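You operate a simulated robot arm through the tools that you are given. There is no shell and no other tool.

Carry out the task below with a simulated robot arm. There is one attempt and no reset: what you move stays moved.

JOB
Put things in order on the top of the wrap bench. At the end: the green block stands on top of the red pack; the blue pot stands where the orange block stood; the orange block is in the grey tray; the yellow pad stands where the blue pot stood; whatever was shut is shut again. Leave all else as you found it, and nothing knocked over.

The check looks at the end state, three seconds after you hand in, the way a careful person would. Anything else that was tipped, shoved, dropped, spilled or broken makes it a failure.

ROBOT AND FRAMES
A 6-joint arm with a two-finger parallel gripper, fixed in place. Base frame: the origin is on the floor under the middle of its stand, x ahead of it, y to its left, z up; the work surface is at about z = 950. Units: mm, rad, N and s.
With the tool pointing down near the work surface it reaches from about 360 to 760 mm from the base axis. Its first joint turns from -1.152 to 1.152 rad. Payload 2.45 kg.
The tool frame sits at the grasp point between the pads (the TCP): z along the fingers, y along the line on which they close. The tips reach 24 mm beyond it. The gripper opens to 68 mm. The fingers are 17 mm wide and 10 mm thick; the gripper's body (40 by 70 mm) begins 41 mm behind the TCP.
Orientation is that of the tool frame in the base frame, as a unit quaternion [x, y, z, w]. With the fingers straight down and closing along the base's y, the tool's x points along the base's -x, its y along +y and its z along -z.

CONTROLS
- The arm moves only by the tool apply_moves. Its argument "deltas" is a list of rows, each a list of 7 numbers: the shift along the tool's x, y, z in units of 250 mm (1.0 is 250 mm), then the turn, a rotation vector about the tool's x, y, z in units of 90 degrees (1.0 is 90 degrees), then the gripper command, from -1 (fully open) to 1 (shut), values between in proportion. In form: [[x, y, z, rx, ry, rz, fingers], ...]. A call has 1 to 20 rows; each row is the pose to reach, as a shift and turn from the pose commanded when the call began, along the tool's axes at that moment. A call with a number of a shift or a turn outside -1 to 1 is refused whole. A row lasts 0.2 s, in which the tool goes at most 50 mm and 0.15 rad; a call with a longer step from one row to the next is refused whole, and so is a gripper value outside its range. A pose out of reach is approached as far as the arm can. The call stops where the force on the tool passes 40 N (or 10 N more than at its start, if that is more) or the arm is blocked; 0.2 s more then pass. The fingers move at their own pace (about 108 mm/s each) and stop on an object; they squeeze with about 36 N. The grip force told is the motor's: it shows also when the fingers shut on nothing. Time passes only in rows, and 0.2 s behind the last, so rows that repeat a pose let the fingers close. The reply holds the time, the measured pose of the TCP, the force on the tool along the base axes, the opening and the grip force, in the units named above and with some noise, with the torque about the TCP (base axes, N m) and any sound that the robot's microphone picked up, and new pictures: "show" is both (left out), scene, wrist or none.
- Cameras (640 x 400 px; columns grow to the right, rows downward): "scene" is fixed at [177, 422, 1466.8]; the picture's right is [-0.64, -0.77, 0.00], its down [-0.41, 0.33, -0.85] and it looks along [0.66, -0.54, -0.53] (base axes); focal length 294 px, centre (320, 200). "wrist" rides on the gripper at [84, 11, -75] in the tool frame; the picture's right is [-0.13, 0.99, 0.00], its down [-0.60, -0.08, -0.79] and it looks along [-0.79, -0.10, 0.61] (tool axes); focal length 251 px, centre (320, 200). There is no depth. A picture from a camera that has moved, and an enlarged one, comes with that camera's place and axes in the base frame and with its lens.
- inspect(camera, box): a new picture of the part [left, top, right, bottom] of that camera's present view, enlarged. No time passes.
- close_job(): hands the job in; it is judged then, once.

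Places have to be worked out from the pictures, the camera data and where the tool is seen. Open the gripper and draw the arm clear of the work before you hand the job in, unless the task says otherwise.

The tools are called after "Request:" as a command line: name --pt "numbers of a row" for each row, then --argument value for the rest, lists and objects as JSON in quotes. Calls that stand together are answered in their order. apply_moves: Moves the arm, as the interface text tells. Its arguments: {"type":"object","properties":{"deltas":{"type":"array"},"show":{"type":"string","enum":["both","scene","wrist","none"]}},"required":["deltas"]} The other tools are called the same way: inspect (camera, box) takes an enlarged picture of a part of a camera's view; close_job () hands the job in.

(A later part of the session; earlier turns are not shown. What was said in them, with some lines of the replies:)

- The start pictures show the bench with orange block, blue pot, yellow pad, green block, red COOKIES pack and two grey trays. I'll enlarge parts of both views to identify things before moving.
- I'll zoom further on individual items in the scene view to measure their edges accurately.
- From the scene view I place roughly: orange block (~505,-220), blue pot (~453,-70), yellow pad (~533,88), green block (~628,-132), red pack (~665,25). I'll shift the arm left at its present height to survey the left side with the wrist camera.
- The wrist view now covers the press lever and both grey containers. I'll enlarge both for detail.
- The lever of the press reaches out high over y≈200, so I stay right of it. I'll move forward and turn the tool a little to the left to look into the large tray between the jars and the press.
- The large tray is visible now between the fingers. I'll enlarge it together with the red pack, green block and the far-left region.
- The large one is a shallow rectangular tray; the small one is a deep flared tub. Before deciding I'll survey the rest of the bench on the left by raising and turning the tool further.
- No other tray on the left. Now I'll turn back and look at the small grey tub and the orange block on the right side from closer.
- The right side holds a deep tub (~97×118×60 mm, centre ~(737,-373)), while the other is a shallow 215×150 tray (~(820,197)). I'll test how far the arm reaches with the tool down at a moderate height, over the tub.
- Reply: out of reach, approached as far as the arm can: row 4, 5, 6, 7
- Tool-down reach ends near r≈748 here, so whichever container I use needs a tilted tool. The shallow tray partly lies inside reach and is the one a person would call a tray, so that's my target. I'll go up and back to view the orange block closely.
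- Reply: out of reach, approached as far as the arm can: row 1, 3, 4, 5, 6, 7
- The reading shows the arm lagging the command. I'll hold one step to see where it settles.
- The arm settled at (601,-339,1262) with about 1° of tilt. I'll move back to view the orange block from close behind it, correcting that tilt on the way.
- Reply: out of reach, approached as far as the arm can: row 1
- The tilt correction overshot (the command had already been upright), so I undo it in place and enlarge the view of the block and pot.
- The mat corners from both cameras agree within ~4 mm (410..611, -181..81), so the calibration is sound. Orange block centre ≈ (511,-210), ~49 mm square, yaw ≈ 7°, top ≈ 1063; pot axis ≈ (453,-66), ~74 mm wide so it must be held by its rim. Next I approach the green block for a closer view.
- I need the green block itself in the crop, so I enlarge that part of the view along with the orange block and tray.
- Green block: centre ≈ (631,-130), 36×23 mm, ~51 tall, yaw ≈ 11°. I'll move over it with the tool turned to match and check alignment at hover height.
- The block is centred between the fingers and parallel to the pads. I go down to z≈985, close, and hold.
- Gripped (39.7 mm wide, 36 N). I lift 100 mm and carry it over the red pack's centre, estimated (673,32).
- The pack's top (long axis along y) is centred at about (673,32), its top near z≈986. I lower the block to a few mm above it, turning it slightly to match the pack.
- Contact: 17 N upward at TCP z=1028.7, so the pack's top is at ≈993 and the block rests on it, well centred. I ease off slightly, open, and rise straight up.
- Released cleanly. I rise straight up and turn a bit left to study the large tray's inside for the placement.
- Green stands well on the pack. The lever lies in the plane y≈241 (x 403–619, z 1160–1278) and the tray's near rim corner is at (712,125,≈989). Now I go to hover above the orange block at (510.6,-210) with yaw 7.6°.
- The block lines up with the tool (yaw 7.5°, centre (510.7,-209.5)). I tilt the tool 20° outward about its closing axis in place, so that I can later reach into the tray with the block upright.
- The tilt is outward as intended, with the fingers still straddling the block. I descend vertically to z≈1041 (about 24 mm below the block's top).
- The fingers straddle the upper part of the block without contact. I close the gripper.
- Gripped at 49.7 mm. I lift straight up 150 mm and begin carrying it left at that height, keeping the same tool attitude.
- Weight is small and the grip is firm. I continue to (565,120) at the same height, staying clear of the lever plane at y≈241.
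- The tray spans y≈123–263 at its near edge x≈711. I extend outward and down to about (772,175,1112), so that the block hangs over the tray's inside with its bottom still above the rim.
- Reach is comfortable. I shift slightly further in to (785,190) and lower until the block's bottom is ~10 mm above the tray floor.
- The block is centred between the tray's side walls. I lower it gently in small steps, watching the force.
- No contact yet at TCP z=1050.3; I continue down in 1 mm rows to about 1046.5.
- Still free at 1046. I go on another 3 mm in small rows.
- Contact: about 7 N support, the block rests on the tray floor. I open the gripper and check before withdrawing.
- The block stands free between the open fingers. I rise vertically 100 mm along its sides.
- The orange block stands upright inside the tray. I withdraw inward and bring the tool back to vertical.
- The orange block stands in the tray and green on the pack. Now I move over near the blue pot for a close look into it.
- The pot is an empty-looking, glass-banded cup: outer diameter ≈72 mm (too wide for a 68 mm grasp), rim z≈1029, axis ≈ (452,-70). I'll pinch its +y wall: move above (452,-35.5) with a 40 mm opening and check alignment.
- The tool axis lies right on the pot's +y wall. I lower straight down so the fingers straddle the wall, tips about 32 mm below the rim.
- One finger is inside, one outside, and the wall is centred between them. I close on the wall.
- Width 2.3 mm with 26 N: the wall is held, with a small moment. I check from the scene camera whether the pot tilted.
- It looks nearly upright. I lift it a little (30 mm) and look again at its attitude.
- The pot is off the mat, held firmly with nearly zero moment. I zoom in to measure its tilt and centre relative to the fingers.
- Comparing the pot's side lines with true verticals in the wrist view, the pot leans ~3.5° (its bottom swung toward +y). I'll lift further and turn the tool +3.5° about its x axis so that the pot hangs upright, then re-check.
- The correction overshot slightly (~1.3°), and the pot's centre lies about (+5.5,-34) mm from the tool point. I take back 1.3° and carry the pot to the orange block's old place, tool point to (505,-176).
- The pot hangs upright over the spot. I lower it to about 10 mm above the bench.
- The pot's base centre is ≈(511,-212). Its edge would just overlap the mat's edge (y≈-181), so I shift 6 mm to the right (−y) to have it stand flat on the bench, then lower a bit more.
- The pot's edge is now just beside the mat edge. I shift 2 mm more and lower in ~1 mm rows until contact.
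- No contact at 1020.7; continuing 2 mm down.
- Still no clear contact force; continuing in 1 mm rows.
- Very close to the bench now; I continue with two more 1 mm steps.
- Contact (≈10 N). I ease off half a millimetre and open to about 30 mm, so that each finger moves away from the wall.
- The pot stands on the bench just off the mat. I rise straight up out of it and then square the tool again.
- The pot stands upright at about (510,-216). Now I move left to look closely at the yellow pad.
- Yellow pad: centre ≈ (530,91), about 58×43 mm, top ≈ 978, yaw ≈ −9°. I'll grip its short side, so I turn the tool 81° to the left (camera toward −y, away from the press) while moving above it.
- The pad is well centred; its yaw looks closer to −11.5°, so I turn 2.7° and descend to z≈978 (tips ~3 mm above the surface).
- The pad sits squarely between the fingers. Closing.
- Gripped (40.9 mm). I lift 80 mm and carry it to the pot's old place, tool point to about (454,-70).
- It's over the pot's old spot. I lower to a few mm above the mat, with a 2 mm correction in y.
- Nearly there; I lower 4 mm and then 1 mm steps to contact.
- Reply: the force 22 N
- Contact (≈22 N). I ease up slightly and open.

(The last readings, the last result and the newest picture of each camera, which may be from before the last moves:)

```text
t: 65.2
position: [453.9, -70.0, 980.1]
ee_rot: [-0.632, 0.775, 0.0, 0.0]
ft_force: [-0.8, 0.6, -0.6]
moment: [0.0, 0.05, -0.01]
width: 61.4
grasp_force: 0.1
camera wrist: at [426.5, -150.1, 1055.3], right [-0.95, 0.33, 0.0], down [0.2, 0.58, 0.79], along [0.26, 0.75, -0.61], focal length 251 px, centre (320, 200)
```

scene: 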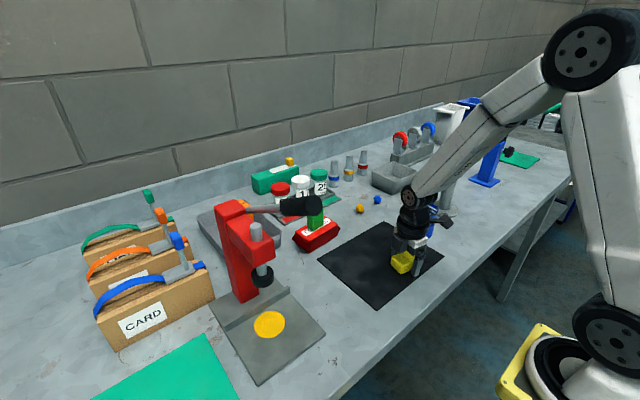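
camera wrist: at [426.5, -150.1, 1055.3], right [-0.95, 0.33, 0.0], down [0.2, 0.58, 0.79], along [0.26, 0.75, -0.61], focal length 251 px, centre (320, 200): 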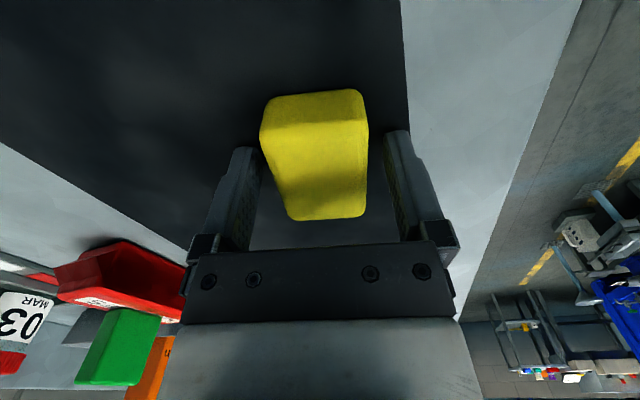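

The pad is released and flat. I rise straight up, then turn back and draw the arm to a clear position for a final survey.

Request:
apply_moves --pt "0 0 -0.1 0 0 0 -0.8" --pt "0 0 -0.28 0 0 0 -0.8" --pt "0 0 -0.46 0 0 0 -0.8" --pt "0 0 -0.64 0 0 0.09 -0.8" --pt "0 0 -0.82 0 0 0.18 -1" --pt "0 0 -1.0 0 0 0.27 -1" --pt "0 0 -1.0 0 0 0.36 -1" --pt "0 0 -1.0 0 0 0.45 -1" --pt "0 0 -1.0 0 0 0.54 -1" --pt "0 0 -1.0 0 0 0.63 -1" --pt "0 0 -1.0 0 0 0.72 -1" --pt "0 0 -1.0 0 0 0.81 -1" --pt "0 0 -1.0 0 0 0.87 -1" --show "both"

Request:
inspect --camera "scene" --box '[250, 140, 470, 310]'

Request:
inspect --camera "scene" --box '[370, 190, 450, 290]'

```text
t: 68.0
position: [454.7, -70.0, 1230.1]
ee_rot: [0.001, 1.0, -0.002, 0.001]
ft_force: [-0.3, -0.1, 0.6]
moment: [0.01, 0.01, 0.03]
width: 67.8
grasp_force: 0.1
camera wrist: at [369.8, -58.5, 1305.4], right [0.13, 0.99, 0.0], down [0.6, -0.08, 0.79], along [0.79, -0.1, -0.61], focal length 251 px, centre (320, 200)
```

scene: 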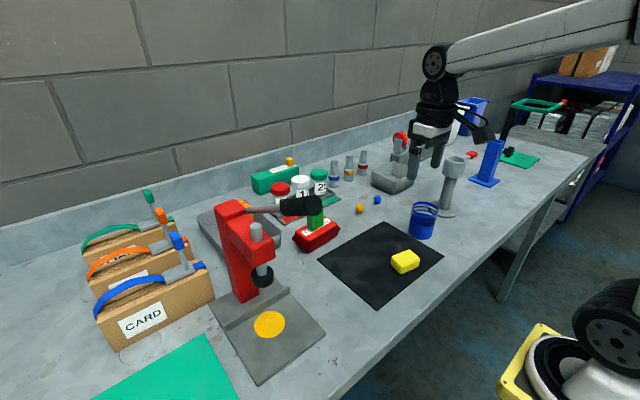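
wrist: 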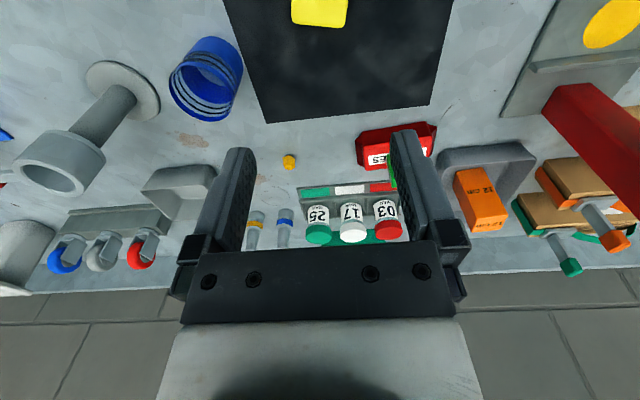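

```text
2.35 times, centred on (360, 225) of scene
camera zoom: at [177.0, 422.0, 1466.8], right [-0.64, -0.77, 0.0], down [-0.41, 0.33, -0.85], along [0.66, -0.54, -0.53], focal length 691 px, centre (226, 141)
```

zoom: 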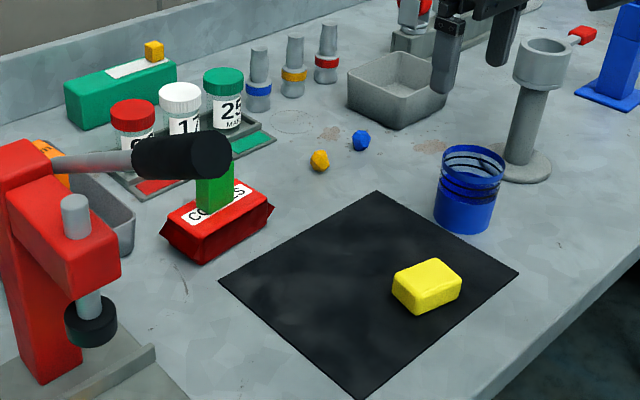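

```text
4.00 times, centred on (410, 240) of scene
camera zoom: at [177.0, 422.0, 1466.8], right [-0.64, -0.77, 0.0], down [-0.41, 0.33, -0.85], along [0.66, -0.54, -0.53], focal length 1175 px, centre (-40, 40)
```

zoom: 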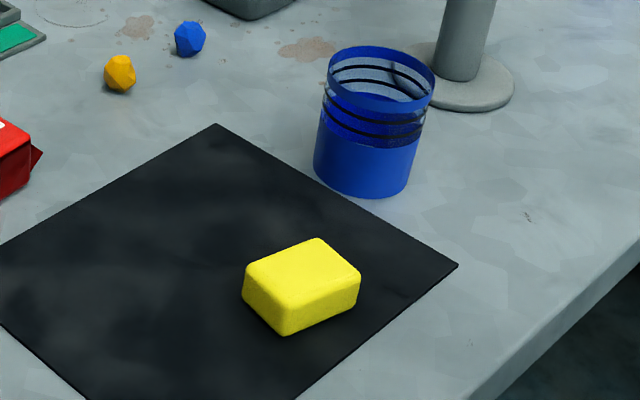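

All four placements look right: yellow on the mat at the pot's old place, pot upright beside the mat, green on the pack. I return the arm to its starting pose and inspect the tray and the rest once more.

Request:
apply_moves --pt "0.018 -0.1 -0.1 0 0 0 -1" --pt "0.036 -0.23 -0.2 0 0 0 -1" --pt "0.054 -0.37 -0.28 0 0 0 -1" --pt "0.072 -0.508 -0.328 0 0 0 -1" --pt "0.072 -0.508 -0.328 0 0 0 -1" --show "both"

Request:
inspect --camera "wrist" --box '[400, 60, 640, 240]'

Request:
inspect --camera "scene" --box '[180, 140, 350, 270]'

Request:
inspect --camera "scene" --box '[340, 100, 560, 260]'

```text
t: 69.2
position: [434.3, -197.8, 1311.1]
ee_rot: [-0.001, 1.0, -0.001, 0.001]
ft_force: [0.2, -0.1, 0.3]
moment: [0.0, 0.02, -0.02]
width: 67.9
grasp_force: 0.0
camera wrist: at [350.8, -186.6, 1386.9], right [0.13, 0.99, 0.0], down [0.6, -0.08, 0.79], along [0.79, -0.1, -0.61], focal length 251 px, centre (320, 200)
```

scene: 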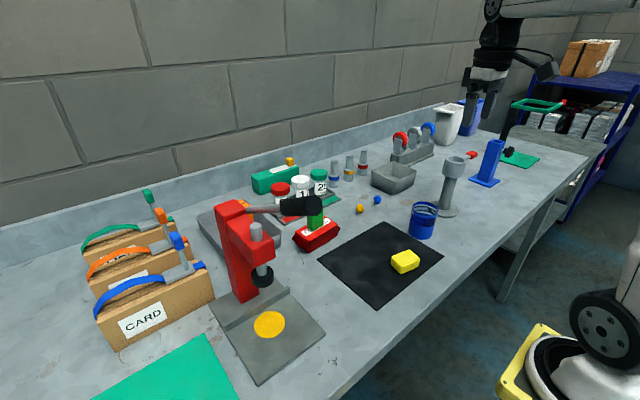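
wrist: 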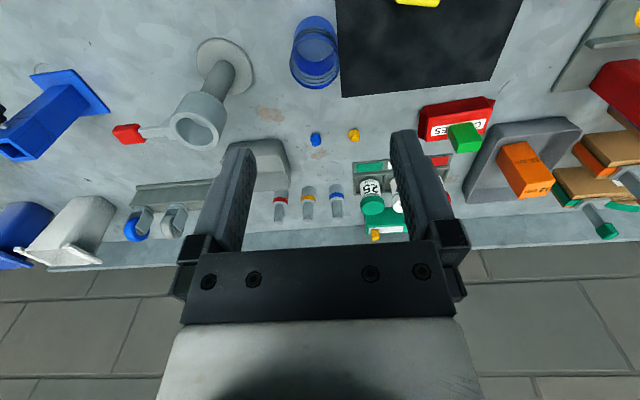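

```text
2.22 times, centred on (520, 150) of wrist
camera zoom: at [350.8, -186.6, 1386.9], right [0.13, 0.99, 0.0], down [0.6, -0.08, 0.79], along [0.79, -0.1, -0.61], focal length 559 px, centre (-124, 311)
```

zoom: 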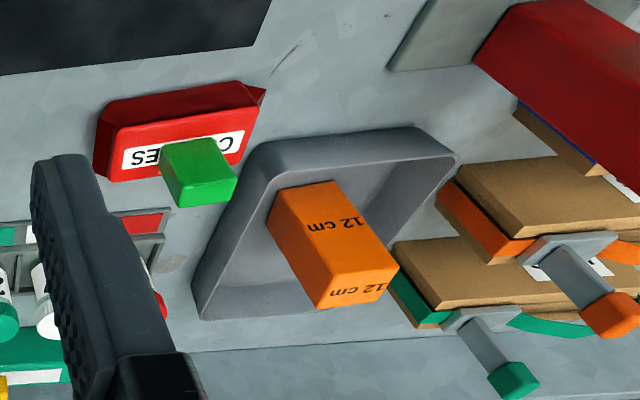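

```text
3.08 times, centred on (265, 205) of scene
camera zoom: at [177.1, 421.9, 1466.8], right [-0.64, -0.77, 0.0], down [-0.41, 0.33, -0.85], along [0.66, -0.54, -0.53], focal length 904 px, centre (489, 185)
```

zoom: 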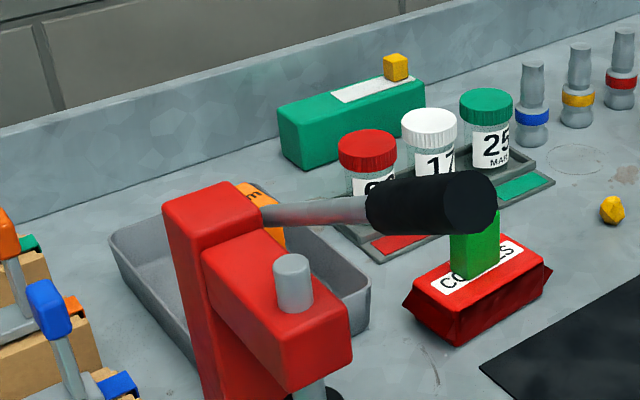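

```text
2.50 times, centred on (450, 180) of scene
camera zoom: at [177.1, 421.9, 1466.8], right [-0.64, -0.77, 0.0], down [-0.41, 0.33, -0.85], along [0.66, -0.54, -0.53], focal length 734 px, centre (-5, 250)
```

zoom: 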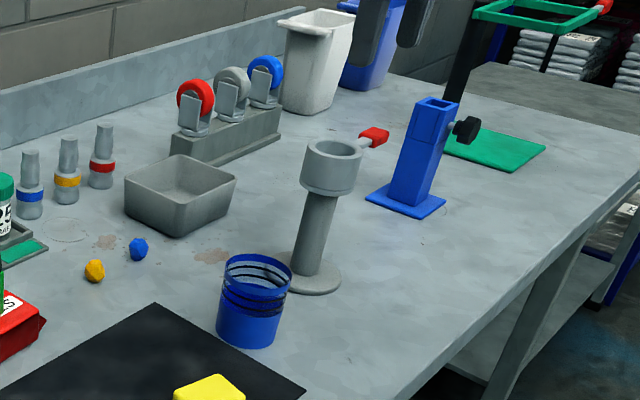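

Final check: the orange block stands in the shallow grey tray and the green block stands on the red pack. The blue pot is upright at the orange block's old place, about 6 mm off so that it clears the mat edge. The yellow pad is at the pot's old place. Nothing else has moved, nothing had to be opened, and the gripper is open and clear, so I hand in the job.

Request:
close_job

```text
The job is handed in.
```

I finished the job and handed it in. The last pictures showed everything in place, upright and undisturbed.

- **Green block:** it stands on top of the red pack, near the middle.
- **Orange block:** it stands upright in the large shallow grey tray next to the press.
- **Blue pot:** it stands upright where the orange block stood. I set it about 6 mm to the right of the exact spot so it sits flat on the bench and not on the edge of the black mat.
- **Yellow pad:** it lies flat on the mat where the pot stood.
- **Everything else:** I saw nothing tipped or shoved. I opened nothing, so there was nothing to shut again. The gripper is open and the arm is back at its starting pose.

**Which tray:** the bench has two grey containers, this shallow tray and a smaller, deeper tub on the right. I took "the grey tray" to mean the shallow one. If the tub was meant, the orange block is in the wrong place.
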